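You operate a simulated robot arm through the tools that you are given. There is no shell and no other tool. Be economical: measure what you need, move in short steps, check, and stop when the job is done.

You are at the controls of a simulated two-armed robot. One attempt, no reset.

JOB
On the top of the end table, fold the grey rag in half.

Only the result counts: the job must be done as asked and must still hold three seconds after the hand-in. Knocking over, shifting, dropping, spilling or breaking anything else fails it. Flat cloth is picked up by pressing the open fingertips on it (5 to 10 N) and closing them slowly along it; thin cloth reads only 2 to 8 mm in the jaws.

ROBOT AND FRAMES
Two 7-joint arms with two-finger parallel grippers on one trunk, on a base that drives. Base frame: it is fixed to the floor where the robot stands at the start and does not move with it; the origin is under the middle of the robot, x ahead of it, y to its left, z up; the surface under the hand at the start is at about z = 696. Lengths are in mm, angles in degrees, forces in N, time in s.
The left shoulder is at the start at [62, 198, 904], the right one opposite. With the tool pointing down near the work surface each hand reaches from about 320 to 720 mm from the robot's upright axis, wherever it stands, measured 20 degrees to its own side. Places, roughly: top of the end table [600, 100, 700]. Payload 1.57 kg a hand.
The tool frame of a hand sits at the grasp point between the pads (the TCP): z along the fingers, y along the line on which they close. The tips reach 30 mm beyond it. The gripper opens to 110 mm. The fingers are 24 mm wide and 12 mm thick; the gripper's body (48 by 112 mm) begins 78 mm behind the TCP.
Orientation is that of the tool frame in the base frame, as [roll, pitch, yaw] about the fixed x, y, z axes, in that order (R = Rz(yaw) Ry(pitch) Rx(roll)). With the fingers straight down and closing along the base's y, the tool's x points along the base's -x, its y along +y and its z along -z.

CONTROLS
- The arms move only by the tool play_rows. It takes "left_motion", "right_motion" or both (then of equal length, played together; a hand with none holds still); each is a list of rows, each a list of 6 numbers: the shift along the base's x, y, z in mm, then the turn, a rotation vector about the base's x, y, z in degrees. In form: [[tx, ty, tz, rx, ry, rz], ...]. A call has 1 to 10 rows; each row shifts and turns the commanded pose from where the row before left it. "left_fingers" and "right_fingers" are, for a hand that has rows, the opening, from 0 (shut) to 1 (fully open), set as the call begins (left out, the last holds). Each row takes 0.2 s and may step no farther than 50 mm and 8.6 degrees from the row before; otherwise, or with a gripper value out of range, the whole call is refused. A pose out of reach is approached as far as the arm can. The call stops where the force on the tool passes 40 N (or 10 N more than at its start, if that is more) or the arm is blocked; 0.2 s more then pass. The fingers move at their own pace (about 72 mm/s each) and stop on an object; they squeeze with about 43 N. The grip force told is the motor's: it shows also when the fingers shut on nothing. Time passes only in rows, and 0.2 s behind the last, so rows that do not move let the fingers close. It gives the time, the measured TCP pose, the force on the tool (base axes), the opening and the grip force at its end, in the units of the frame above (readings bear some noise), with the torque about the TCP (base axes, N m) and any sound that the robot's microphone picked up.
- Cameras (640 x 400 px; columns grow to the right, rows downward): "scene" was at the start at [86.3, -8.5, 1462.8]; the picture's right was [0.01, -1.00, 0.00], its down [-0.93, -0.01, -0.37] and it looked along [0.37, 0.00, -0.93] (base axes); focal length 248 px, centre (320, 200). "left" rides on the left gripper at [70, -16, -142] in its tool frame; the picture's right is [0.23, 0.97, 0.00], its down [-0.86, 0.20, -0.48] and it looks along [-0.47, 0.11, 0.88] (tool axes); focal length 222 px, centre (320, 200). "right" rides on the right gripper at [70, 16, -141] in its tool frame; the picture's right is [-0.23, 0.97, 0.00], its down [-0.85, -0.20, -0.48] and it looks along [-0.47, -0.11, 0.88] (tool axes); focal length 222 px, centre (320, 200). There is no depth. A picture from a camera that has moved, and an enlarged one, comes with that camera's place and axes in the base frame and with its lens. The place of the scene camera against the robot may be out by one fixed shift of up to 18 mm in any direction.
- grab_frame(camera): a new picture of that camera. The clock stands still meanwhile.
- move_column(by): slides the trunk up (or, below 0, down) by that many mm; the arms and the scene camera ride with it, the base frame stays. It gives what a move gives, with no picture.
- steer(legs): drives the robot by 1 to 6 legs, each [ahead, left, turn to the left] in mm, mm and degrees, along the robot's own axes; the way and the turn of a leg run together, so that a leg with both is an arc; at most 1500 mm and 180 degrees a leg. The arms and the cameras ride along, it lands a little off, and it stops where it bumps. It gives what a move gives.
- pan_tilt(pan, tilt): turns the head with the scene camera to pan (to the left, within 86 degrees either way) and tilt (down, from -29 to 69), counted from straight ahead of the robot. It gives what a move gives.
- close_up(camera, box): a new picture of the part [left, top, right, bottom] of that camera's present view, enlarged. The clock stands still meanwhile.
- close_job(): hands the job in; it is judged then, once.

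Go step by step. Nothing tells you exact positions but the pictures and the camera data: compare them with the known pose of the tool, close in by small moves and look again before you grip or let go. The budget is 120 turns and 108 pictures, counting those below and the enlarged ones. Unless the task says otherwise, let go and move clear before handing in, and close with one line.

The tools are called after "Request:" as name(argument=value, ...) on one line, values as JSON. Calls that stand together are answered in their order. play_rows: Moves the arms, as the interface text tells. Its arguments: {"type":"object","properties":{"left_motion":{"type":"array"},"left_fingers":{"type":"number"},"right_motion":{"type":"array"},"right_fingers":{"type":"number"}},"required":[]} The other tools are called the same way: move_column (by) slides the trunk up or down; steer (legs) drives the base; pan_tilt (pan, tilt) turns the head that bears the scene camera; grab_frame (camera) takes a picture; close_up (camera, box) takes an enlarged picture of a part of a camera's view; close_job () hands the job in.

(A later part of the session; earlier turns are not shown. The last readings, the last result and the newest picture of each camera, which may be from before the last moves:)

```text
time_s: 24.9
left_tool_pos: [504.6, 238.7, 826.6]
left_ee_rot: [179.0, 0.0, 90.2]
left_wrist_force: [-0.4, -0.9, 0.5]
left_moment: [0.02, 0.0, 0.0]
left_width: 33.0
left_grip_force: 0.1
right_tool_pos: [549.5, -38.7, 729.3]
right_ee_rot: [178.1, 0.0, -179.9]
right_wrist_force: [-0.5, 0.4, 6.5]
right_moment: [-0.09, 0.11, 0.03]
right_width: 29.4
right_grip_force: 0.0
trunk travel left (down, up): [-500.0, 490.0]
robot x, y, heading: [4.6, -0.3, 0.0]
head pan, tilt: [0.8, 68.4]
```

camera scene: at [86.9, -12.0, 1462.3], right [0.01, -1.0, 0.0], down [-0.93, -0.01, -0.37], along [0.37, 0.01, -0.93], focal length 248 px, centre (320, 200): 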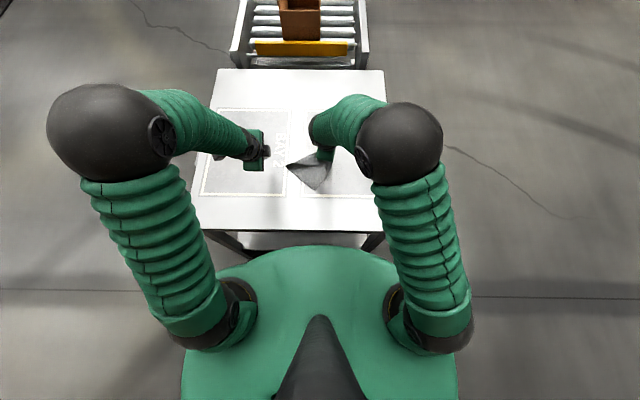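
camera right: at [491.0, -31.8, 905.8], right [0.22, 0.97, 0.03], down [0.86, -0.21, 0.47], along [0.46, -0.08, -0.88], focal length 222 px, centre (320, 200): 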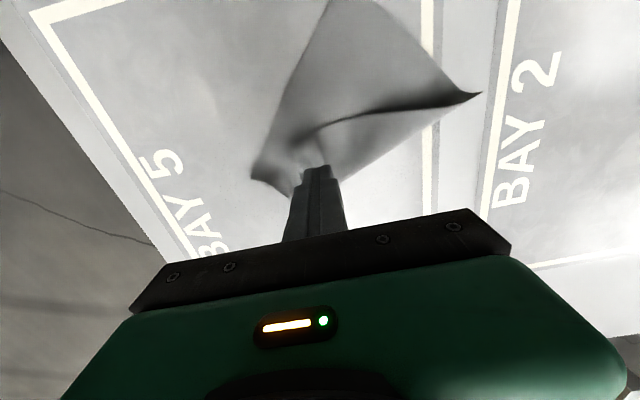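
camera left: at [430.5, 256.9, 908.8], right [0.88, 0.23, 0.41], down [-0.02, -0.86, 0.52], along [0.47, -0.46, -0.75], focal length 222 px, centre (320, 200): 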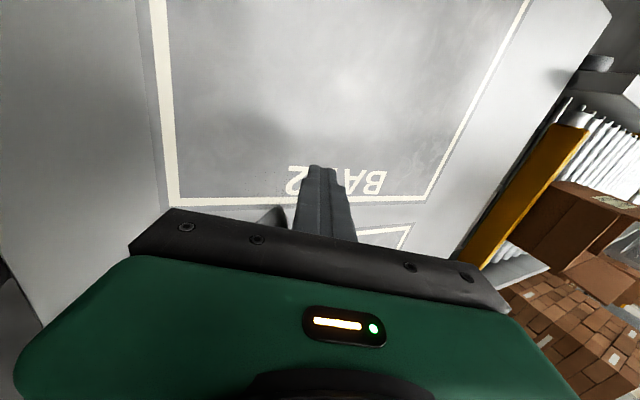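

Request:
play_rows(right_motion=[[0, 0, -0.3, 0, 0, 0], [0, 0, 0, 0, 0, 0]], right_fingers=0.2)

Request:
play_rows(right_motion=[[0, 0, 0, 0, 0, 0], [0, 0, 0, 0, 0, 0]], right_fingers=0.13)

Request:
close_up(camera="right", box=[230, 110, 390, 220])

```text
time_s: 25.5
left_tool_pos: [505.2, 238.2, 826.7]
left_ee_rot: [179.1, 0.0, 90.3]
left_wrist_force: [0.3, 0.4, 0.3]
left_moment: [0.03, 0.01, -0.05]
left_width: 33.2
left_grip_force: 0.0
right_tool_pos: [549.4, -38.3, 729.8]
right_ee_rot: [178.1, 0.0, -179.8]
right_wrist_force: [0.3, 1.7, 7.2]
right_moment: [-0.07, 0.04, -0.01]
right_width: 21.0
right_grip_force: 0.1
trunk travel left (down, up): [-500.0, 490.0]
robot x, y, heading: [-1.6, 0.8, 0.0]
head pan, tilt: [0.8, 68.4]
```

```text
time_s: 26.1
left_tool_pos: [505.4, 238.6, 827.5]
left_ee_rot: [179.0, 0.0, 90.3]
left_wrist_force: [0.1, -0.3, 0.1]
left_moment: [0.03, 0.0, 0.01]
left_width: 32.8
left_grip_force: 0.1
right_tool_pos: [550.3, -38.2, 728.9]
right_ee_rot: [178.0, -0.1, -179.8]
right_wrist_force: [-0.4, 0.9, 7.1]
right_moment: [-0.04, 0.04, -0.03]
right_width: 13.2
right_grip_force: 0.1
trunk travel left (down, up): [-500.0, 490.0]
robot x, y, heading: [1.7, -0.1, 0.4]
head pan, tilt: [0.8, 68.4]
```

```text
3.64 times, centred on (310, 165) of right
camera zoom: at [480.5, -26.8, 871.4], right [0.22, 0.97, 0.03], down [0.86, -0.21, 0.47], along [0.47, -0.08, -0.88], focal length 808 px, centre (356, 327)
```

zoom: 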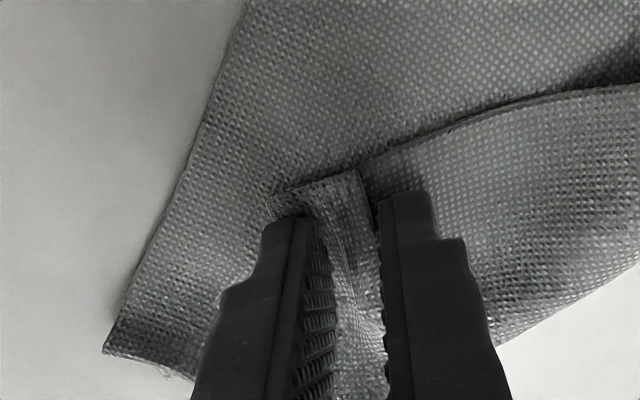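

The strip is bulging up between the pads. Closing fully and lifting a little.

Request:
play_rows(right_motion=[[0, 0, 0, 0, 0, 0], [0, 0, 0, 0, 0, 0]], right_fingers=0.06)

Request:
play_rows(right_motion=[[0, 0, 0, 0, 0, 0], [0, 0, 0, 0, 0, 0]], right_fingers=0.0)

Request:
close_up(camera="right", box=[230, 110, 390, 220])

```text
time_s: 26.7
left_tool_pos: [504.9, 238.4, 827.7]
left_ee_rot: [179.1, 0.0, 90.2]
left_wrist_force: [0.8, 0.4, -0.5]
left_moment: [0.01, 0.01, 0.0]
left_width: 32.9
left_grip_force: 0.0
right_tool_pos: [549.5, -39.3, 727.4]
right_ee_rot: [178.1, -0.1, -179.9]
right_wrist_force: [0.0, -1.7, 7.2]
right_moment: [-0.1, 0.01, 0.0]
right_width: 7.4
right_grip_force: 3.9
trunk travel left (down, up): [-500.0, 490.0]
robot x, y, heading: [-0.1, 0.2, 0.1]
head pan, tilt: [0.8, 68.4]
```

```text
time_s: 27.3
left_tool_pos: [505.1, 238.5, 827.9]
left_ee_rot: [179.1, 0.0, 90.2]
left_wrist_force: [0.7, -0.2, 0.0]
left_moment: [0.0, -0.01, -0.01]
left_width: 32.9
left_grip_force: 0.0
right_tool_pos: [549.5, -38.3, 727.4]
right_ee_rot: [178.1, -0.1, -179.7]
right_wrist_force: [0.0, -0.6, 5.5]
right_moment: [-0.07, 0.0, 0.02]
right_width: 2.2
right_grip_force: 23.3
trunk travel left (down, up): [-500.0, 490.0]
robot x, y, heading: [-2.4, 1.1, 0.1]
head pan, tilt: [0.8, 68.4]
```

```text
3.64 times, centred on (310, 165) of right
camera zoom: at [480.5, -27.2, 871.3], right [0.22, 0.97, 0.03], down [0.86, -0.21, 0.47], along [0.47, -0.08, -0.88], focal length 808 px, centre (356, 327)
```

zoom: 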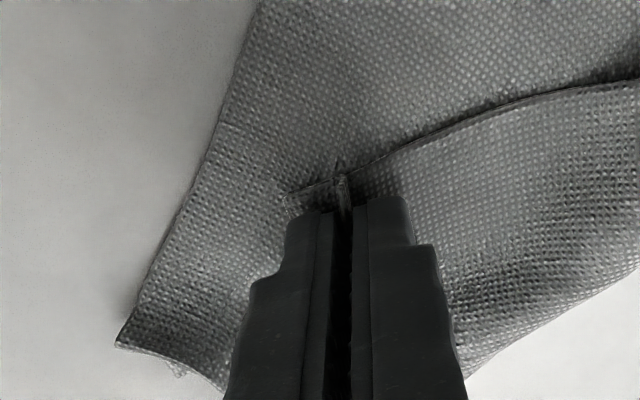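

Gripped at 2.2 mm. Lifting this corner up and over the fold line toward +x, checking halfway.

Request:
play_rows(right_motion=[[2, 0, 14, 0, 0, 0], [4, 0, 14, 0, 0, 0], [8, 0, 14, 0, 0, 0], [12, 0, 12, 0, 0, 0], [14, 0, 8, 0, 0, 0], [14, 0, 3, 0, 0, 0]])

Request:
close_up(camera="scene", box=[260, 120, 380, 200])

Request:
grab_frame(camera="right")

```text
time_s: 28.7
left_tool_pos: [507.0, 238.1, 826.3]
left_ee_rot: [179.2, 0.0, 90.2]
left_wrist_force: [0.3, -0.5, -0.3]
left_moment: [-0.02, -0.01, 0.01]
left_width: 33.1
left_grip_force: 0.0
right_tool_pos: [604.6, -39.8, 792.9]
right_ee_rot: [178.1, -0.1, -179.9]
right_wrist_force: [-0.6, -0.2, -0.9]
right_moment: [-0.03, 0.04, 0.01]
right_width: 2.1
right_grip_force: 23.6
trunk travel left (down, up): [-500.0, 490.0]
robot x, y, heading: [-1.2, 1.5, 0.1]
head pan, tilt: [0.8, 68.4]
```

```text
5.00 times, centred on (320, 160) of scene
camera zoom: at [88.7, -8.8, 1462.6], right [0.01, -1.0, 0.0], down [-0.93, -0.01, -0.36], along [0.36, 0.0, -0.93], focal length 1238 px, centre (320, 400)
```

zoom: 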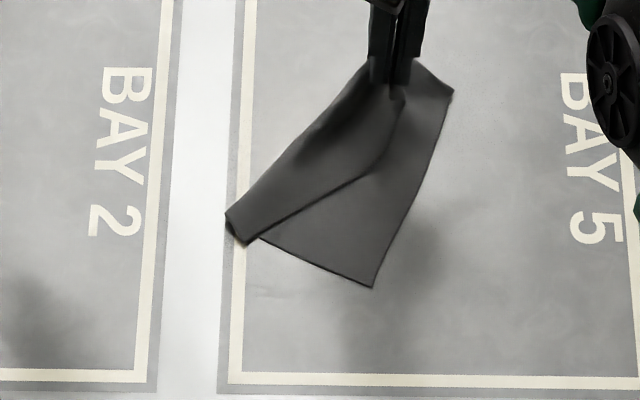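

```text
71 pictures are left
camera right: at [535.1, -28.4, 935.4], right [0.22, 0.97, 0.03], down [0.86, -0.21, 0.47], along [0.46, -0.08, -0.88], focal length 222 px, centre (320, 200)
```

right: 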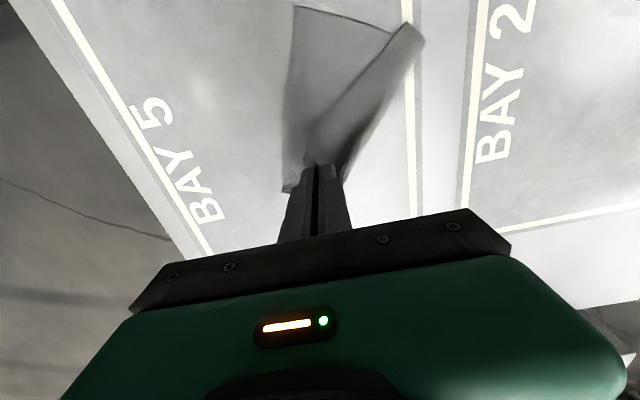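

Both layers came along, but this suggests a better way: the far-left corner already lies almost over the far-right one, so the rag is half-way to a lengthwise fold. I'll lay the far end down straight, release, and look, then bring the left corners onto the right ones.

Request:
play_rows(right_motion=[[4, -1.5, -7, 0, 0, 0], [4, -1.5, -7, 0, 0, 0], [5, -2, -8, 0, 0, 0], [5, -2, -9, 0, 0, 0], [5, -2, -10, 0, 0, 0], [4, -1, -10, 0, 0, 0], [4, -1, -9, 0, 0, 0], [0, 0, 0, 0, 0, 0]])

Request:
play_rows(right_motion=[[0, 0, 0, 0, 0, 0], [0, 0, 0, 0, 0, 0], [0, 0, 5, 0, 0, 0], [0, 0, 30, 0, 0, 0], [0, -10, 45, 0, 0, 0], [0, -45, 10, 0, 0, 0], [0, -45, 0, 0, 0, 0], [0, -45, 0, 0, 0, 0]], right_fingers=0.2)

Request:
close_up(camera="scene", box=[260, 110, 380, 190])

Request:
grab_frame(camera="right")

```text
time_s: 30.5
left_tool_pos: [505.2, 238.0, 826.0]
left_ee_rot: [179.1, -0.1, 90.2]
left_wrist_force: [0.2, -1.1, -0.2]
left_moment: [0.01, 0.0, -0.01]
left_width: 33.1
left_grip_force: 0.0
right_tool_pos: [636.1, -51.2, 735.3]
right_ee_rot: [178.1, -0.1, -179.8]
right_wrist_force: [0.2, 0.0, 1.1]
right_moment: [-0.03, -0.04, -0.01]
right_width: 2.4
right_grip_force: 23.9
trunk travel left (down, up): [-500.0, 490.0]
robot x, y, heading: [1.2, -0.9, 0.1]
head pan, tilt: [0.8, 68.4]
```

```text
time_s: 32.3
left_tool_pos: [505.3, 236.2, 827.5]
left_ee_rot: [179.1, -0.1, 90.2]
left_wrist_force: [-0.5, 0.1, 0.0]
left_moment: [0.03, 0.0, -0.04]
left_width: 32.9
left_grip_force: 0.0
right_tool_pos: [633.6, -194.7, 823.4]
right_ee_rot: [177.9, -0.1, -179.8]
right_wrist_force: [0.2, 0.2, -0.1]
right_moment: [0.06, 0.03, 0.01]
right_width: 21.9
right_grip_force: 0.1
trunk travel left (down, up): [-500.0, 490.0]
robot x, y, heading: [2.4, -3.4, 0.1]
head pan, tilt: [0.8, 68.4]
```

```text
5.00 times, centred on (320, 150) of scene
camera zoom: at [88.1, -11.5, 1462.7], right [0.01, -1.0, 0.0], down [-0.93, -0.01, -0.37], along [0.37, 0.01, -0.93], focal length 1238 px, centre (320, 450)
```

zoom: 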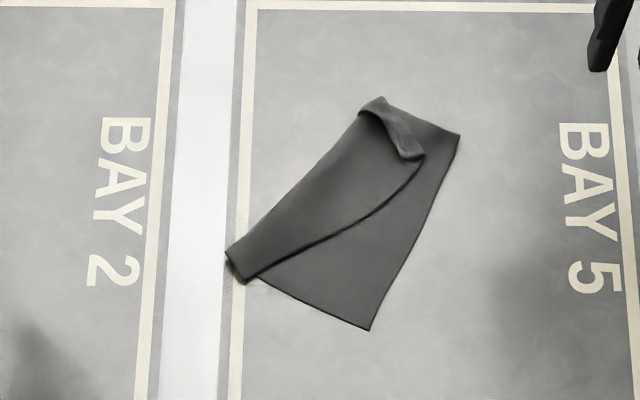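

```text
69 pictures are left
camera right: at [564.2, -183.1, 965.1], right [0.22, 0.97, 0.03], down [0.86, -0.21, 0.47], along [0.46, -0.08, -0.88], focal length 222 px, centre (320, 200)
```

right: 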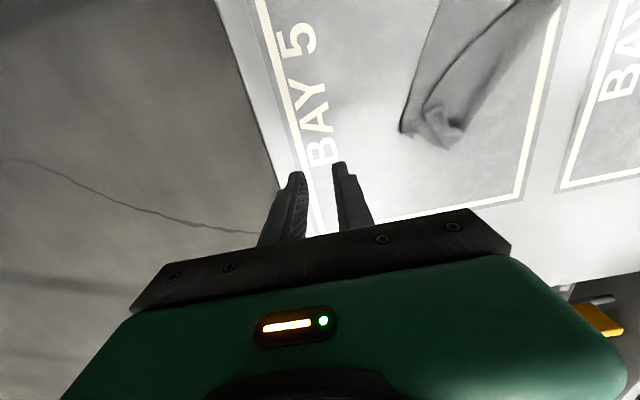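

The rag now lies nearly as a lengthwise half fold: the far-left corner is about 35 mm short of the far-right, and the near-left corner has only just turned over. I'll look at that near-left corner from the left wrist camera.

Request:
play_rows(left_motion=[[8, -20, -10, 0, 0, 0], [8, -20, -10, 0, 0, 0], [8, -10, -10, 0, 0, 0]])

Request:
grab_frame(camera="left")

Request:
close_up(camera="scene", box=[290, 130, 350, 180])

```text
time_s: 33.1
left_tool_pos: [529.1, 186.1, 796.9]
left_ee_rot: [179.0, -0.1, 90.2]
left_wrist_force: [0.6, -0.6, 0.0]
left_moment: [0.01, 0.06, -0.01]
left_width: 32.9
left_grip_force: 0.0
right_tool_pos: [633.4, -193.1, 822.1]
right_ee_rot: [177.9, -0.1, -179.8]
right_wrist_force: [-0.2, 1.0, 0.0]
right_moment: [-0.01, -0.02, 0.01]
right_width: 22.0
right_grip_force: 0.1
trunk travel left (down, up): [-500.0, 490.0]
robot x, y, heading: [-0.1, -2.8, 0.1]
head pan, tilt: [0.8, 68.4]
```

```text
68 pictures are left
camera left: at [509.8, 255.8, 939.0], right [0.97, 0.23, 0.02], down [0.2, -0.85, 0.48], along [0.12, -0.46, -0.88], focal length 222 px, centre (320, 200)
```

left: 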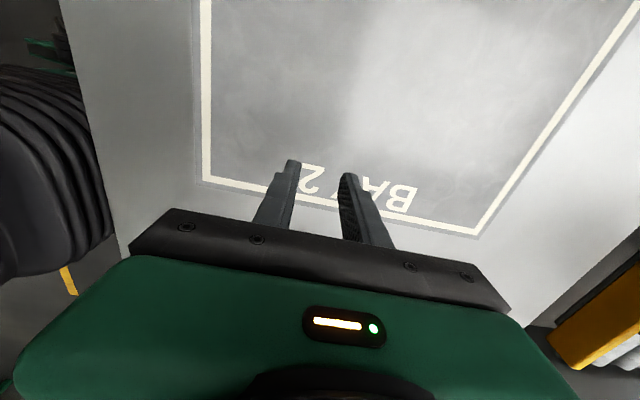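

```text
8.00 times, centred on (320, 155) of scene
camera zoom: at [89.0, -10.4, 1462.6], right [0.01, -1.0, 0.0], down [-0.93, -0.01, -0.36], along [0.36, 0.01, -0.93], focal length 1980 px, centre (320, 560)
```

zoom: 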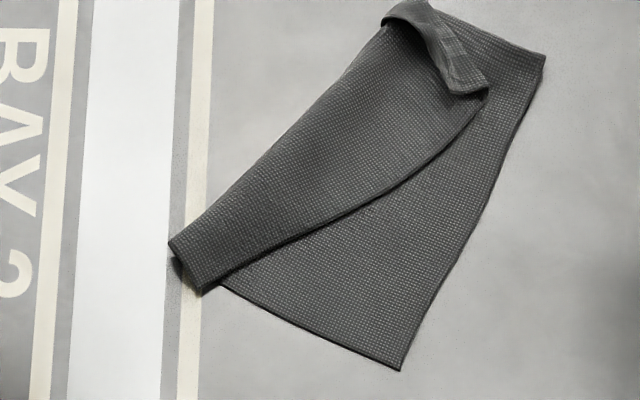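

The right long edge is a single exposed layer with both its corners free. Plan: drive round to the table's right side, facing that edge squarely, pinch both corners, lift the rag like a curtain so it falls open, lay it and fold it. First I retract both hands and set the right one to its 90° yaw.

Request:
play_rows(left_motion=[[-12, 1, 5, 0, 0, 0], [-12, 1, 5, 0, 0, 0], [-12, 1, 5, 0, 0, 0], [-12, 1, 5, 0, 0, 0], [-12, 1, 5, 0, 0, 0], [-12, 1, 5, 0, 0, 0], [-12, 1, 5, 0, 0, 0], [-12, 1, 5, 0, 0, 0], [-12, 1, 5, 0, 0, 0], [-12, 1, 5, 0, 0, 0]], right_motion=[[-21, 0, 3, 0, 0, 8.2], [-21, 0, 3, 0, 0, 8.2], [-21, 0, 3, 0, 0, 8.2], [-21, 0, 3, 0, 0, 8.2], [-21, 0, 3, 0, 0, 8.2], [-21, 0, 3, 0, 0, 8.2], [-21, 0, 3, 0, 0, 8.2], [-21, 0, 3, 0, 0, 8.2], [-21, 0, 3, 0, 0, 8.2], [-21, 0, 3, 0, 0, 8.2]])

Request:
pan_tilt(pan=-70, tilt=50)

Request:
grab_frame(camera="scene")

```text
time_s: 35.3
left_tool_pos: [406.0, 196.7, 849.7]
left_ee_rot: [179.0, -0.1, 90.2]
left_wrist_force: [0.0, 0.2, 0.1]
left_moment: [-0.01, -0.05, 0.02]
left_width: 33.2
left_grip_force: 0.0
right_tool_pos: [423.9, -194.4, 853.6]
right_ee_rot: [177.9, 0.0, -97.7]
right_wrist_force: [0.0, -0.4, 0.6]
right_moment: [-0.02, -0.02, 0.01]
right_width: 21.9
right_grip_force: 0.0
trunk travel left (down, up): [-500.0, 490.0]
robot x, y, heading: [0.7, -1.4, 0.3]
head pan, tilt: [0.8, 68.4]
```

```text
time_s: 36.7
left_tool_pos: [409.2, 197.4, 847.7]
left_ee_rot: [179.1, 0.0, 90.2]
left_wrist_force: [0.1, 0.2, -0.7]
left_moment: [0.01, -0.01, 0.01]
left_width: 33.0
left_grip_force: 0.1
right_tool_pos: [424.7, -194.8, 852.7]
right_ee_rot: [178.0, -0.1, -97.9]
right_wrist_force: [0.7, 0.4, -0.7]
right_moment: [0.02, -0.02, -0.01]
right_width: 22.0
right_grip_force: 0.0
trunk travel left (down, up): [-500.0, 490.0]
robot x, y, heading: [1.7, -2.0, -0.1]
head pan, tilt: [-70.0, 50.0]
```

```text
66 pictures are left
camera scene: at [56.7, -83.1, 1484.4], right [-0.94, -0.34, 0.0], down [-0.26, 0.72, -0.64], along [0.22, -0.6, -0.77], focal length 248 px, centre (320, 200)
```

scene: 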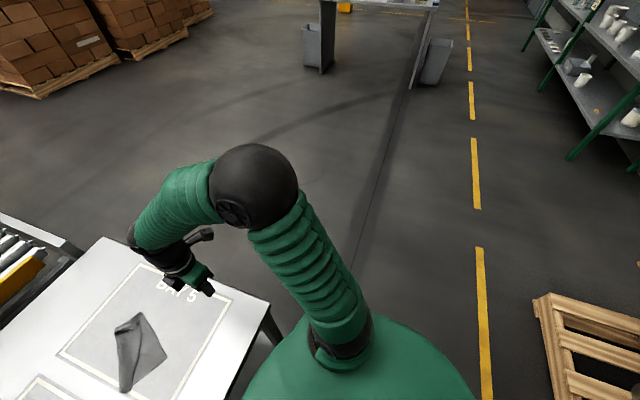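

The floor to the right is free. Driving right 600, turning left 68°, then over to face the rag's right edge.

Request:
steer(legs=[[0, -600, 0], [0, 0, 68]])

Request:
pan_tilt(pan=0, tilt=60)

Request:
grab_frame(camera="scene")

```text
time_s: 43.0
left_tool_pos: [-21.8, -147.4, 847.6]
left_ee_rot: [179.1, -0.1, 157.4]
left_wrist_force: [0.1, 0.0, 0.4]
left_moment: [-0.02, -0.04, 0.02]
left_width: 33.0
left_grip_force: 0.0
right_tool_pos: [346.7, -284.7, 853.5]
right_ee_rot: [177.9, -0.1, -30.7]
right_wrist_force: [-0.4, -0.9, 0.3]
right_moment: [-0.02, 0.0, -0.01]
right_width: 21.9
right_grip_force: 0.1
trunk travel left (down, up): [-500.0, 490.0]
robot x, y, heading: [0.9, -600.9, 67.1]
head pan, tilt: [-70.0, 50.0]
```

```text
time_s: 44.4
left_tool_pos: [-21.6, -147.5, 848.8]
left_ee_rot: [178.9, 0.0, 157.3]
left_wrist_force: [0.2, -0.5, 0.6]
left_moment: [0.02, 0.0, -0.04]
left_width: 32.8
left_grip_force: 0.0
right_tool_pos: [345.9, -286.1, 853.9]
right_ee_rot: [177.9, 0.0, -30.6]
right_wrist_force: [0.0, 0.1, 0.0]
right_moment: [-0.01, 0.01, 0.04]
right_width: 22.0
right_grip_force: 0.1
trunk travel left (down, up): [-500.0, 490.0]
robot x, y, heading: [1.9, -597.0, 67.2]
head pan, tilt: [0.0, 60.0]
```

```text
65 pictures are left
camera scene: at [37.5, -519.4, 1471.8], right [0.92, -0.39, 0.0], down [-0.34, -0.8, -0.5], along [0.19, 0.46, -0.87], focal length 248 px, centre (320, 200)
```

scene: 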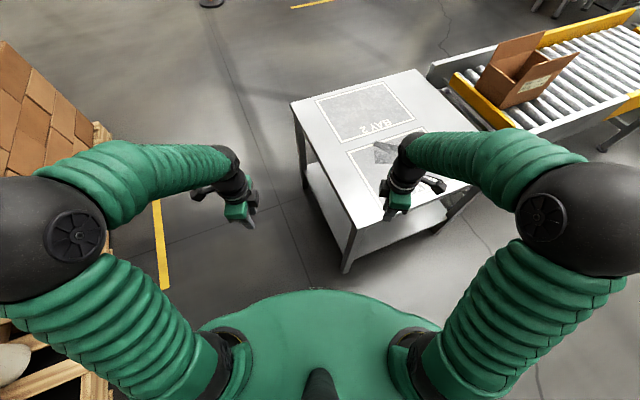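

Good clearance. Now sliding over to about (340,-600).

Request:
steer(legs=[[131, -312, 1]])

Request:
grab_frame(camera="scene")

```text
time_s: 46.6
left_tool_pos: [302.8, -147.5, 847.7]
left_ee_rot: [179.2, 0.1, 158.2]
left_wrist_force: [-0.6, 0.8, -0.4]
left_moment: [-0.02, -0.02, 0.0]
left_width: 33.3
left_grip_force: 0.2
right_tool_pos: [673.2, -277.9, 853.8]
right_ee_rot: [178.0, -0.3, -29.7]
right_wrist_force: [-0.1, -0.5, -0.4]
right_moment: [0.0, 0.0, -0.01]
right_width: 22.1
right_grip_force: 0.0
trunk travel left (down, up): [-500.0, 490.0]
robot x, y, heading: [336.8, -599.4, 68.1]
head pan, tilt: [0.0, 60.0]
```

```text
64 pictures are left
camera scene: at [366.8, -516.1, 1471.8], right [0.93, -0.37, 0.0], down [-0.32, -0.8, -0.5], along [0.19, 0.46, -0.87], focal length 248 px, centre (320, 200)
```

scene: 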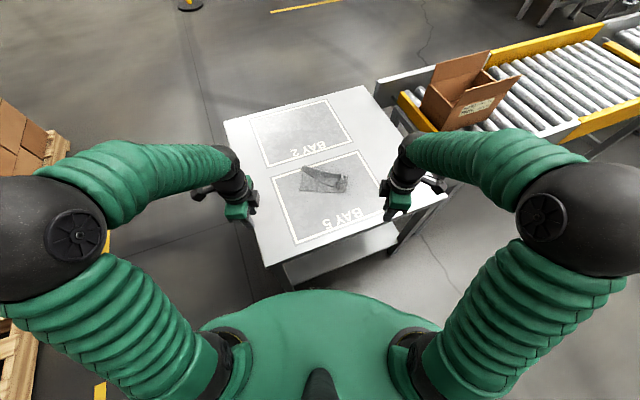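

Request:
close_up(camera="scene", box=[280, 150, 380, 210])

```text
6.40 times, centred on (330, 180) of scene
camera zoom: at [366.8, -516.1, 1471.8], right [0.93, -0.37, 0.0], down [-0.32, -0.8, -0.5], along [0.19, 0.46, -0.87], focal length 1584 px, centre (256, 328)
```

zoom: 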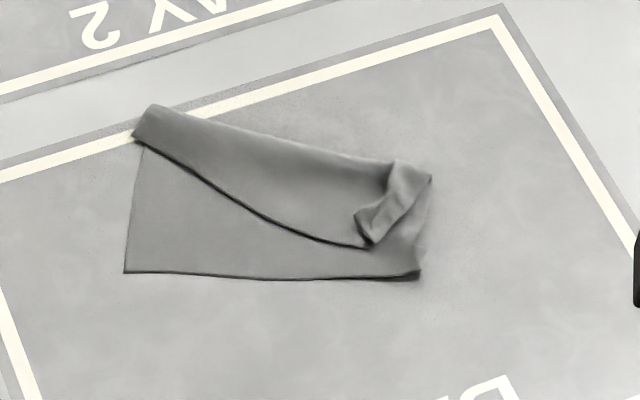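

From here the rag's exposed edge faces the robot, corners near (480,-45) and (635,-110). I'll bring both hands over those corners with fingers closing along the robot's forward axis.

Request:
play_rows(left_motion=[[33, 19, -12, 0, 0, 0], [33, 19, -12, 0, 0, 0], [33, 19, -12, 0, 0, 0], [33, 19, -12, 0, 0, 0], [33, 19, -12, 0, 0, 0], [33, 19, -12, 0, 0, 0], [0, 0, 0, 0, 0, 0]], right_motion=[[-7.5, 32, -13, 0, 0, 1.3], [-7.5, 32, -13, 0, 0, 1.3], [-7.5, 32, -13, 0, 0, 1.3], [-7.5, 32, -13, 0, 0, 1.3], [-7.5, 32, -13, 0, 0, 1.3], [-7.5, 32, -13, 0, 0, 1.3], [0, 0, 0, 0, 0, 0]], left_fingers=0.3, right_fingers=0.3)

Request:
grab_frame(camera="left")

Request:
grab_frame(camera="right")

Request:
close_up(camera="scene", box=[260, 130, 400, 215])

```text
time_s: 48.2
left_tool_pos: [503.7, -35.0, 776.6]
left_ee_rot: [178.9, -0.2, 158.2]
left_wrist_force: [0.4, 0.5, 0.8]
left_moment: [0.02, -0.02, -0.01]
left_width: 32.8
left_grip_force: 0.1
right_tool_pos: [630.0, -87.9, 776.5]
right_ee_rot: [178.2, 0.0, -22.0]
right_wrist_force: [0.6, 0.1, -0.2]
right_moment: [0.02, 0.02, 0.01]
right_width: 32.9
right_grip_force: 0.1
trunk travel left (down, up): [-500.0, 490.0]
robot x, y, heading: [334.3, -599.6, 68.1]
head pan, tilt: [0.0, 60.0]
```

```text
62 pictures are left
camera left: at [431.0, -28.2, 918.4], right [0.15, 0.99, 0.02], down [0.87, -0.14, 0.48], along [0.48, -0.06, -0.88], focal length 222 px, centre (320, 200)
```

left: 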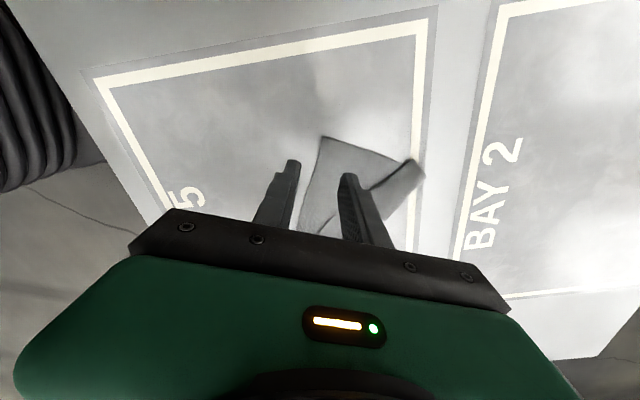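

```text
61 pictures are left
camera right: at [690.7, -124.2, 919.6], right [-0.58, -0.82, 0.03], down [-0.71, 0.52, 0.47], along [-0.4, 0.25, -0.88], focal length 222 px, centre (320, 200)
```

right: 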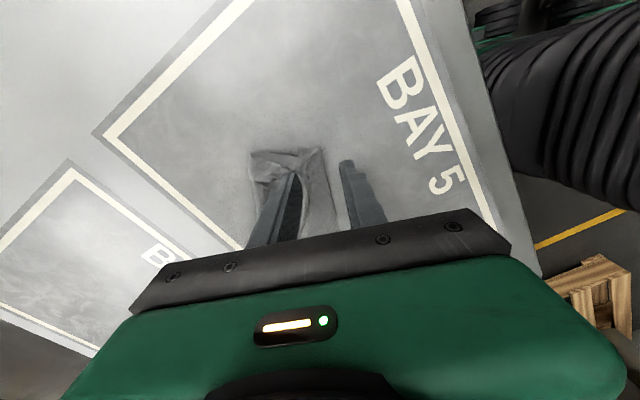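

```text
4.57 times, centred on (330, 172) of scene
camera zoom: at [370.6, -517.7, 1471.9], right [0.93, -0.37, 0.0], down [-0.32, -0.8, -0.5], along [0.19, 0.46, -0.87], focal length 1132 px, centre (274, 326)
```

zoom: 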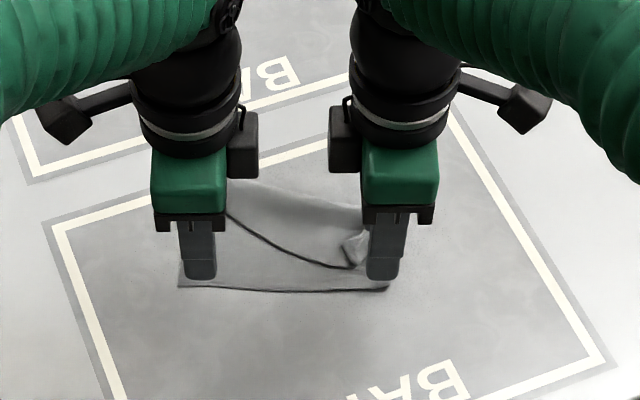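

Wrist cameras give the corners at (482,-32) and (635,-100). I'll centre the fingers just inside the edge and descend close, with a narrower right opening so it avoids the flap.

Request:
play_rows(left_motion=[[0, 6, -15, 0, 0, 0], [-0.5, 6.5, -15, 0, 0, 0], [0, 0, -9, 0, 0, 0], [0, 0, 0, 0, 0, 0]], right_motion=[[-1, 2, -15, 0, 0, 0], [-1, 1.5, -15, -1.5, 0, 0], [0, 0, -9, 0, 0, 0], [0, 0, 0, 0, 0, 0]], left_fingers=0.26, right_fingers=0.17)

Request:
close_up(camera="left", box=[240, 100, 440, 230])

Request:
close_up(camera="right", box=[220, 100, 420, 230])

```text
time_s: 49.2
left_tool_pos: [503.1, -21.4, 736.5]
left_ee_rot: [179.0, -0.1, 158.1]
left_wrist_force: [-0.2, 0.1, 0.8]
left_moment: [-0.02, 0.03, -0.01]
left_width: 28.4
left_grip_force: 0.0
right_tool_pos: [628.1, -82.1, 736.2]
right_ee_rot: [176.6, -0.7, -22.0]
right_wrist_force: [-0.2, -0.7, -0.1]
right_moment: [-0.02, -0.03, 0.05]
right_width: 18.7
right_grip_force: 0.1
trunk travel left (down, up): [-500.0, 490.0]
robot x, y, heading: [335.9, -596.7, 67.9]
head pan, tilt: [0.0, 60.0]
```

```text
3.08 times, centred on (340, 165) of left
camera zoom: at [430.7, -13.3, 878.3], right [0.15, 0.99, 0.02], down [0.87, -0.14, 0.48], along [0.48, -0.06, -0.88], focal length 684 px, centre (258, 308)
```

zoom: 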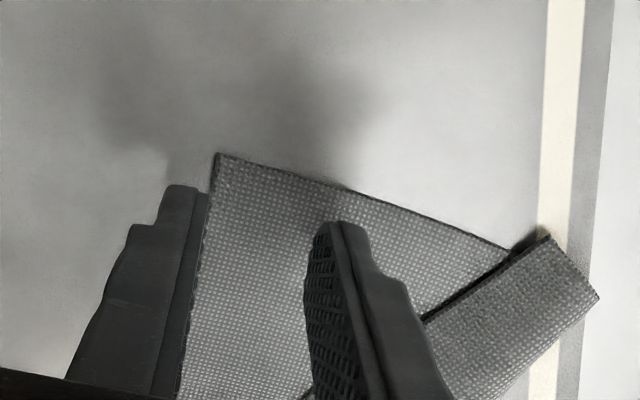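

```text
3.08 times, centred on (320, 165) of right
camera zoom: at [689.1, -115.3, 879.1], right [-0.58, -0.82, 0.05], down [-0.71, 0.53, 0.46], along [-0.4, 0.22, -0.89], focal length 684 px, centre (320, 308)
```

zoom: 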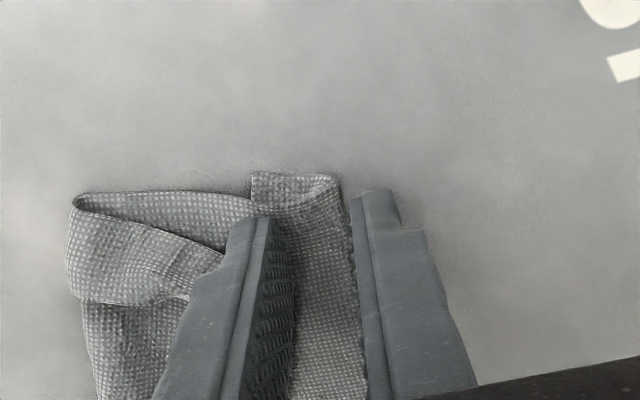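

Adjusting both hands 2 mm inward so the outer fingers overlap the edge by 3–4 mm, then lowering to contact.

Request:
play_rows(left_motion=[[0.7, 1.9, -4, 0, 0, 0], [0, 0, -2.5, 0, 0, 0], [0, 0, -1.5, 0, 0, 0], [0, 0, -1, 0, 0, 0], [0, 0, 0, 0, 0, 0]], right_motion=[[0.7, 1.9, -4, 0, 0, 0], [0, 0, -2.5, 0, 0, 0], [0, 0, -1.5, 0, 0, 0], [0, 0, -0.7, 0, 0, 0], [0, 0, 0, 0, 0, 0]], right_fingers=0.15)

```text
time_s: 50.4
left_tool_pos: [502.9, -20.0, 729.8]
left_ee_rot: [178.9, -0.1, 158.2]
left_wrist_force: [0.7, -0.3, -0.7]
left_moment: [0.0, -0.03, 0.0]
left_width: 28.5
left_grip_force: 0.1
right_tool_pos: [627.8, -83.0, 730.5]
right_ee_rot: [176.9, -0.6, -22.0]
right_wrist_force: [2.2, -0.8, 19.5]
right_moment: [0.36, -0.11, -0.04]
right_width: 15.8
right_grip_force: 0.0
trunk travel left (down, up): [-500.0, 490.0]
robot x, y, heading: [339.4, -598.8, 68.2]
head pan, tilt: [0.0, 60.0]
```

Request:
play_rows(left_motion=[[0, 0, -1.2, 0, 0, 0], [0, 0, -0.7, 0, 0, 0], [0, 0, 0, 0, 0, 0]], right_motion=[[0, 0, 1, 0, 0, 0], [0, 0, 0.5, 0, 0, 0], [0, 0, 0, 0, 0, 0]])

Request:
close_up(camera="right", box=[220, 100, 420, 230])

```text
time_s: 51.2
left_tool_pos: [503.3, -20.7, 728.0]
left_ee_rot: [178.9, 0.0, 158.3]
left_wrist_force: [-1.2, -0.3, 4.6]
left_moment: [-0.06, 0.0, -0.02]
left_width: 28.6
left_grip_force: 0.3
right_tool_pos: [627.4, -83.7, 730.1]
right_ee_rot: [176.6, -0.7, -22.0]
right_wrist_force: [1.9, 1.2, 12.4]
right_moment: [0.26, -0.1, -0.01]
right_width: 17.4
right_grip_force: 0.4
trunk travel left (down, up): [-500.0, 490.0]
robot x, y, heading: [338.8, -599.1, 67.9]
head pan, tilt: [0.0, 60.0]
```

```text
3.08 times, centred on (320, 165) of right
camera zoom: at [688.1, -116.0, 872.9], right [-0.58, -0.82, 0.05], down [-0.71, 0.53, 0.46], along [-0.4, 0.22, -0.89], focal length 684 px, centre (320, 308)
```

zoom: 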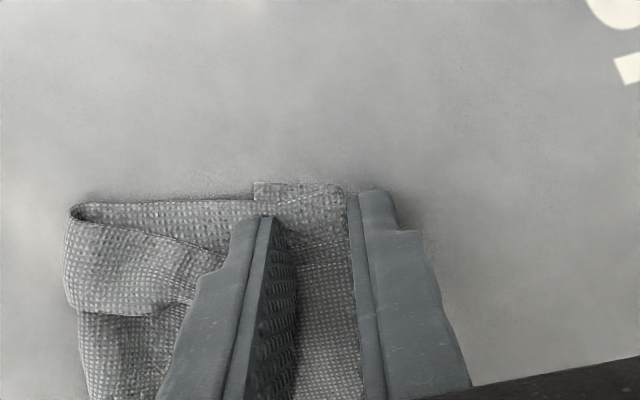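

The right hand's far finger is on the thicker flap while its near finger barely touches. I'll level the tilt so the near finger lowers.

Request:
play_rows(left_motion=[[0, 0, -0.4, 0, 0, 0], [0, 0, 0, 0, 0, 0], [0, 0, 0, 0, 0, 0]], right_motion=[[0, 0, 1.5, 4.2, -1.7, 0], [0, 0, -0.5, 0, 0, 0], [0, 0, 0, 0, 0, 0]])

```text
time_s: 52.0
left_tool_pos: [503.4, -19.3, 726.8]
left_ee_rot: [178.9, -0.1, 158.3]
left_wrist_force: [-1.9, 0.3, 15.0]
left_moment: [-0.17, 0.13, 0.0]
left_width: 29.1
left_grip_force: 0.2
right_tool_pos: [628.7, -82.7, 730.3]
right_ee_rot: [-178.8, -0.6, -22.0]
right_wrist_force: [-0.1, 0.0, -0.1]
right_moment: [0.01, 0.03, 0.0]
right_width: 16.4
right_grip_force: 0.0
trunk travel left (down, up): [-500.0, 490.0]
robot x, y, heading: [334.6, -599.4, 67.7]
head pan, tilt: [0.0, 60.0]
```

Request:
play_rows(left_motion=[[0, 0, 0.5, 0, 0, 0], [0, 0, 0, 0, 0, 0], [0, 0, 0, 0, 0, 0]], right_motion=[[0, 0, -1, 0, 0, 0], [0, 0, -0.8, 0, 0, 0], [0, 0, 0, 0, 0, 0]])

```text
time_s: 52.8
left_tool_pos: [503.0, -19.6, 727.2]
left_ee_rot: [178.9, 0.0, 158.2]
left_wrist_force: [-1.3, 0.7, 14.3]
left_moment: [-0.15, 0.08, -0.01]
left_width: 28.5
left_grip_force: 0.1
right_tool_pos: [628.8, -82.7, 729.5]
right_ee_rot: [-178.6, -0.6, -22.0]
right_wrist_force: [-0.4, -0.1, 1.4]
right_moment: [-0.04, 0.03, 0.0]
right_width: 16.3
right_grip_force: 0.1
trunk travel left (down, up): [-500.0, 490.0]
robot x, y, heading: [334.3, -595.0, 68.1]
head pan, tilt: [0.0, 60.0]
```

Request:
play_rows(left_motion=[[0, 0, 0.6, 0, 0, 0], [0, 0, 0, 0, 0, 0], [0, 0, 0, 0, 0, 0]], right_motion=[[0, 0, -0.7, 0, 0, 0], [0, 0, 0, 0, 0, 0], [0, 0, 0, 0, 0, 0]])

```text
time_s: 53.6
left_tool_pos: [502.1, -21.1, 727.0]
left_ee_rot: [179.1, -0.2, 158.2]
left_wrist_force: [-0.4, 1.1, 2.7]
left_moment: [-0.01, 0.01, -0.02]
left_width: 28.0
left_grip_force: 0.1
right_tool_pos: [628.3, -81.7, 729.5]
right_ee_rot: [-178.8, -0.6, -21.9]
right_wrist_force: [-0.6, -0.7, 7.1]
right_moment: [0.07, 0.0, -0.01]
right_width: 16.1
right_grip_force: 0.1
trunk travel left (down, up): [-500.0, 490.0]
robot x, y, heading: [333.3, -597.8, 68.1]
head pan, tilt: [0.0, 60.0]
```

Right is at about 7 N and balanced; left gets 0.4 mm more, then both close in stages.

Request:
play_rows(left_motion=[[0, 0, -0.4, 0, 0, 0], [0, 0, 0, 0, 0, 0]], right_motion=[[0, 0, 0, 0, 0, 0], [0, 0, 0, 0, 0, 0]], left_fingers=0.19, right_fingers=0.11)

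Request:
play_rows(left_motion=[[0, 0, 0, 0, 0, 0], [0, 0, 0, 0, 0, 0]], right_motion=[[0, 0, 0, 0, 0, 0], [0, 0, 0, 0, 0, 0]], left_fingers=0.12, right_fingers=0.07)

Request:
close_up(camera="left", box=[240, 100, 440, 230])

Request:
close_up(camera="right", box=[220, 100, 420, 230])

```text
time_s: 54.2
left_tool_pos: [504.2, -19.5, 727.7]
left_ee_rot: [178.9, -0.1, 158.2]
left_wrist_force: [0.0, 0.8, 4.0]
left_moment: [0.01, -0.01, -0.01]
left_width: 20.3
left_grip_force: 0.0
right_tool_pos: [628.4, -82.6, 728.6]
right_ee_rot: [-178.6, -0.6, -21.9]
right_wrist_force: [0.8, 0.0, 8.2]
right_moment: [0.12, 0.0, 0.02]
right_width: 12.3
right_grip_force: 0.4
trunk travel left (down, up): [-500.0, 490.0]
robot x, y, heading: [335.6, -601.2, 67.8]
head pan, tilt: [0.0, 60.0]
```

```text
time_s: 54.8
left_tool_pos: [503.1, -20.4, 727.3]
left_ee_rot: [178.9, 0.0, 158.1]
left_wrist_force: [0.3, 0.3, 2.0]
left_moment: [0.01, 0.02, 0.01]
left_width: 12.6
left_grip_force: 0.2
right_tool_pos: [628.1, -81.7, 729.0]
right_ee_rot: [-178.7, -0.6, -22.0]
right_wrist_force: [1.0, -0.8, 9.4]
right_moment: [0.08, -0.02, 0.01]
right_width: 6.1
right_grip_force: 0.0
trunk travel left (down, up): [-500.0, 490.0]
robot x, y, heading: [336.2, -599.0, 68.0]
head pan, tilt: [0.0, 60.0]
```

```text
3.08 times, centred on (340, 165) of left
camera zoom: at [430.8, -12.4, 868.7], right [0.15, 0.99, 0.02], down [0.87, -0.14, 0.48], along [0.48, -0.06, -0.88], focal length 684 px, centre (258, 308)
```

zoom: 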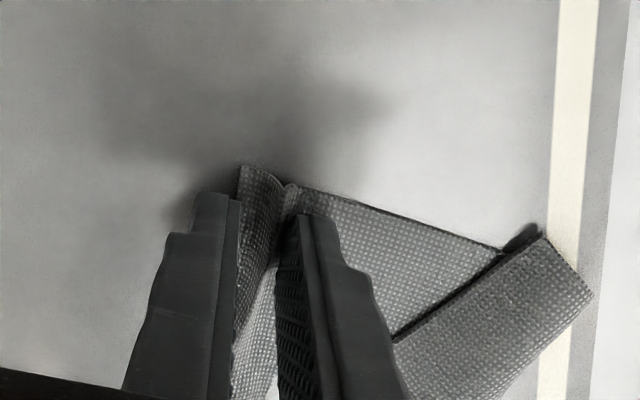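

```text
3.08 times, centred on (320, 165) of right
camera zoom: at [684.8, -125.8, 870.7], right [-0.58, -0.82, -0.02], down [-0.73, 0.5, 0.47], along [-0.38, 0.29, -0.88], focal length 684 px, centre (320, 308)
```

zoom: 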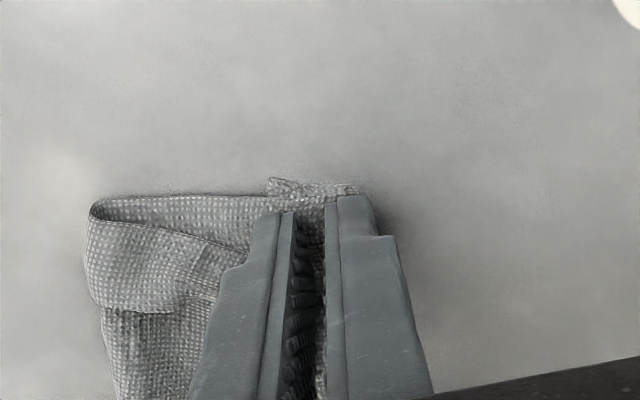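

Left is bunching well; closing both fully.

Request:
play_rows(left_motion=[[0, 0, -0.3, 0, 0, 0], [0, 0, 0, 0, 0, 0]], right_motion=[[0, 0, 0, 0, 0, 0], [0, 0, 0, 0, 0, 0]], left_fingers=0.06, right_fingers=0.02)

Request:
play_rows(left_motion=[[0, 0, 0, 0, 0, 0], [0, 0, 0, 0, 0, 0]], right_motion=[[0, 0, 0, 0, 0, 0], [0, 0, 0, 0, 0, 0]], left_fingers=0.0, right_fingers=0.0)

Request:
close_up(camera="right", box=[220, 100, 420, 230])

```text
time_s: 55.4
left_tool_pos: [504.1, -19.6, 727.0]
left_ee_rot: [178.9, 0.0, 158.2]
left_wrist_force: [-0.1, 0.0, 3.3]
left_moment: [0.03, 0.0, -0.03]
left_width: 6.0
left_grip_force: 0.0
right_tool_pos: [628.5, -82.7, 727.9]
right_ee_rot: [-178.6, -0.6, -22.0]
right_wrist_force: [-0.1, 0.6, 9.6]
right_moment: [0.08, -0.04, -0.02]
right_width: 2.3
right_grip_force: 0.1
trunk travel left (down, up): [-500.0, 490.0]
robot x, y, heading: [337.1, -596.4, 68.3]
head pan, tilt: [0.0, 60.0]
```

```text
time_s: 56.0
left_tool_pos: [503.3, -21.3, 727.9]
left_ee_rot: [178.9, 0.0, 158.2]
left_wrist_force: [-0.1, 0.9, 3.4]
left_moment: [0.02, 0.02, -0.01]
left_width: 2.1
left_grip_force: 23.6
right_tool_pos: [627.9, -83.2, 728.3]
right_ee_rot: [-178.7, -0.5, -22.0]
right_wrist_force: [0.0, 1.8, 9.4]
right_moment: [0.13, -0.03, -0.01]
right_width: 0.0
right_grip_force: 21.5
trunk travel left (down, up): [-500.0, 490.0]
robot x, y, heading: [333.4, -599.5, 68.2]
head pan, tilt: [0.0, 60.0]
```

```text
3.08 times, centred on (320, 165) of right
camera zoom: at [684.8, -125.7, 870.7], right [-0.58, -0.82, -0.02], down [-0.73, 0.5, 0.47], along [-0.38, 0.29, -0.88], focal length 684 px, centre (320, 308)
```

zoom: 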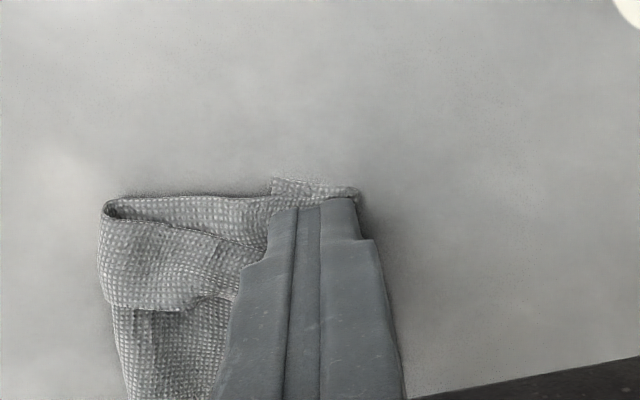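

The left hand holds its corner (2.1 mm) but the right closed on nothing. I'll reopen the right wider, shift slightly inward past the tucked strip, and press again.

Request:
play_rows(right_motion=[[0, 0, 6, 0, 0, 0], [-3.4, 7.7, 2, 1.8, -0.7, 0], [0, 0, 0, 0, 0, 0]], right_fingers=0.22)

Request:
close_up(camera="right", box=[220, 100, 420, 230])

```text
time_s: 56.8
left_tool_pos: [504.2, -19.2, 727.4]
left_ee_rot: [178.9, -0.1, 158.3]
left_wrist_force: [-0.8, 0.1, 8.6]
left_moment: [-0.01, 0.07, -0.01]
left_width: 2.5
left_grip_force: 23.3
right_tool_pos: [625.6, -74.0, 735.0]
right_ee_rot: [-176.8, -0.6, -22.2]
right_wrist_force: [-0.1, -0.4, 0.4]
right_moment: [-0.05, -0.04, 0.02]
right_width: 24.4
right_grip_force: 0.1
trunk travel left (down, up): [-500.0, 490.0]
robot x, y, heading: [335.1, -598.2, 67.9]
head pan, tilt: [0.0, 60.0]
```

```text
3.08 times, centred on (320, 165) of right
camera zoom: at [680.4, -122.3, 876.9], right [-0.58, -0.82, -0.06], down [-0.73, 0.48, 0.48], along [-0.36, 0.32, -0.88], focal length 684 px, centre (320, 308)
```

zoom: 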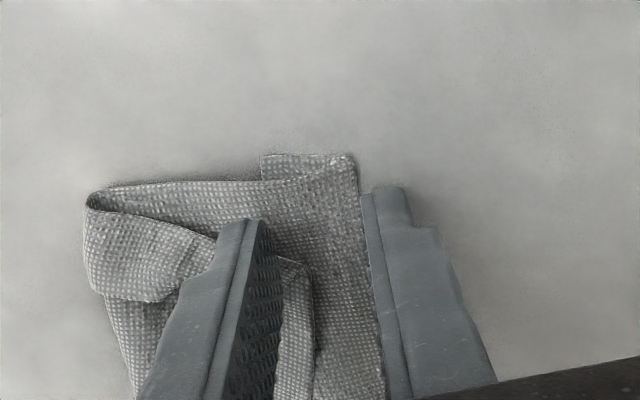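

Request:
play_rows(right_motion=[[1.5, 1.5, -3, 0, 0, 0], [0, 0, -2, 0, 0, 0], [0, 0, -1, 0, 0, 0], [0, 0, 0, 0, 0, 0]], right_fingers=0.17)

Request:
close_up(camera="right", box=[220, 100, 420, 230])

```text
time_s: 57.8
left_tool_pos: [503.9, -20.5, 727.5]
left_ee_rot: [178.9, -0.1, 158.2]
left_wrist_force: [-0.9, 0.2, 9.5]
left_moment: [-0.01, 0.07, 0.01]
left_width: 2.0
left_grip_force: 23.9
right_tool_pos: [627.1, -74.6, 729.4]
right_ee_rot: [-176.9, -0.6, -22.1]
right_wrist_force: [-0.2, -0.1, 1.0]
right_moment: [0.03, -0.01, 0.01]
right_width: 18.8
right_grip_force: 0.1
trunk travel left (down, up): [-500.0, 490.0]
robot x, y, heading: [337.5, -600.2, 68.0]
head pan, tilt: [0.0, 60.0]
```

```text
3.08 times, centred on (320, 165) of right
camera zoom: at [681.7, -121.0, 871.0], right [-0.58, -0.82, -0.06], down [-0.73, 0.48, 0.48], along [-0.36, 0.32, -0.88], focal length 684 px, centre (320, 308)
```

zoom: 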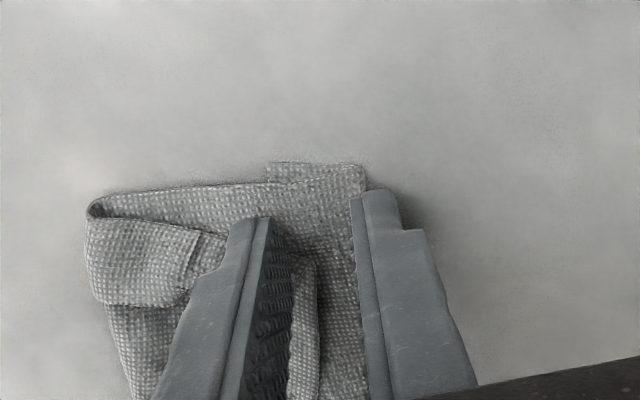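

The near finger now sits on the cloth edge. Pressing to about 7–8 N and closing slowly.

Request:
play_rows(right_motion=[[0, 0, -0.8, 0, 0, 0], [0, 0, -0.7, 0, 0, 0], [0, 0, 0, 0, 0, 0]])

```text
time_s: 58.6
left_tool_pos: [501.6, -19.5, 728.0]
left_ee_rot: [178.9, -0.2, 158.2]
left_wrist_force: [0.3, 0.2, 9.1]
left_moment: [0.02, 0.03, -0.02]
left_width: 2.3
left_grip_force: 23.6
right_tool_pos: [627.1, -73.3, 728.9]
right_ee_rot: [-176.7, -0.6, -22.2]
right_wrist_force: [-0.6, -0.5, 2.8]
right_moment: [0.01, 0.04, -0.03]
right_width: 18.8
right_grip_force: 0.1
trunk travel left (down, up): [-500.0, 490.0]
robot x, y, heading: [337.3, -598.6, 68.1]
head pan, tilt: [0.0, 60.0]
```

Request:
play_rows(right_motion=[[0, 0, -0.8, 0, 0, 0], [0, 0, 0, 0, 0, 0]])

Request:
play_rows(right_motion=[[0, 0, 0, 0, 0, 0], [0, 0, 0, 0, 0, 0]], right_fingers=0.12)

Request:
play_rows(right_motion=[[0, 0, 0, 0, 0, 0], [0, 0, 0, 0, 0, 0]], right_fingers=0.06)

Request:
close_up(camera="right", box=[220, 100, 420, 230])

```text
time_s: 59.2
left_tool_pos: [502.8, -19.0, 726.4]
left_ee_rot: [178.8, -0.2, 158.2]
left_wrist_force: [1.0, 1.0, 6.8]
left_moment: [-0.02, 0.01, -0.04]
left_width: 2.3
left_grip_force: 24.4
right_tool_pos: [626.2, -72.5, 729.0]
right_ee_rot: [-176.9, -0.6, -22.1]
right_wrist_force: [-0.3, -0.5, 6.8]
right_moment: [-0.01, -0.05, -0.01]
right_width: 18.7
right_grip_force: 0.1
trunk travel left (down, up): [-500.0, 490.0]
robot x, y, heading: [335.8, -598.3, 68.0]
head pan, tilt: [0.0, 60.0]
```

```text
time_s: 59.8
left_tool_pos: [503.4, -20.1, 728.6]
left_ee_rot: [178.9, -0.1, 158.2]
left_wrist_force: [-0.6, 1.1, 4.5]
left_moment: [0.02, 0.0, -0.01]
left_width: 2.4
left_grip_force: 23.4
right_tool_pos: [627.1, -73.4, 728.7]
right_ee_rot: [-176.7, -0.6, -22.0]
right_wrist_force: [0.2, 0.1, 8.9]
right_moment: [0.03, -0.01, -0.02]
right_width: 11.7
right_grip_force: 0.0
trunk travel left (down, up): [-500.0, 490.0]
robot x, y, heading: [336.6, -601.6, 67.9]
head pan, tilt: [0.0, 60.0]
```

```text
time_s: 60.4
left_tool_pos: [502.7, -21.1, 728.0]
left_ee_rot: [178.9, -0.1, 158.2]
left_wrist_force: [-0.7, 0.5, 4.5]
left_moment: [0.03, 0.01, 0.02]
left_width: 2.3
left_grip_force: 24.4
right_tool_pos: [627.7, -73.5, 729.1]
right_ee_rot: [-176.8, -0.6, -22.1]
right_wrist_force: [0.4, -0.9, 9.2]
right_moment: [0.04, 0.01, 0.0]
right_width: 5.0
right_grip_force: 0.1
trunk travel left (down, up): [-500.0, 490.0]
robot x, y, heading: [335.3, -600.1, 68.2]
head pan, tilt: [0.0, 60.0]
```

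```text
3.08 times, centred on (320, 165) of right
camera zoom: at [681.2, -121.1, 870.0], right [-0.58, -0.82, -0.06], down [-0.73, 0.48, 0.48], along [-0.36, 0.32, -0.88], focal length 684 px, centre (320, 308)
```

zoom: 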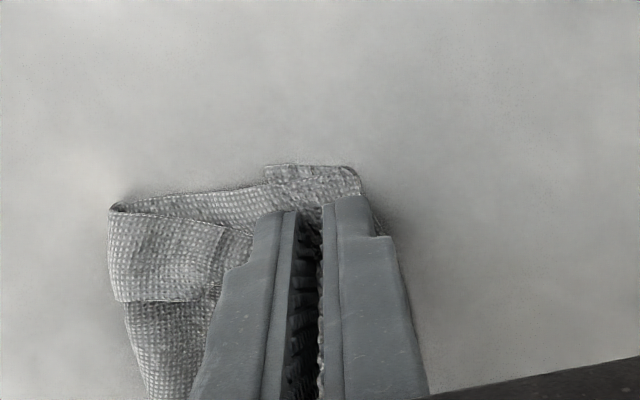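

Request:
play_rows(right_motion=[[0, 0, 0, 0, 0, 0], [0, 0, 0, 0, 0, 0]], right_fingers=0.0)

```text
time_s: 61.0
left_tool_pos: [502.4, -20.6, 727.6]
left_ee_rot: [178.9, -0.1, 158.2]
left_wrist_force: [0.2, 0.3, 3.5]
left_moment: [-0.02, 0.0, -0.02]
left_width: 2.2
left_grip_force: 23.9
right_tool_pos: [627.6, -72.4, 728.4]
right_ee_rot: [-176.8, -0.6, -22.1]
right_wrist_force: [0.3, 1.7, 12.3]
right_moment: [0.12, 0.01, -0.03]
right_width: 0.0
right_grip_force: 21.5
trunk travel left (down, up): [-500.0, 490.0]
robot x, y, heading: [336.4, -596.2, 68.0]
head pan, tilt: [0.0, 60.0]
```

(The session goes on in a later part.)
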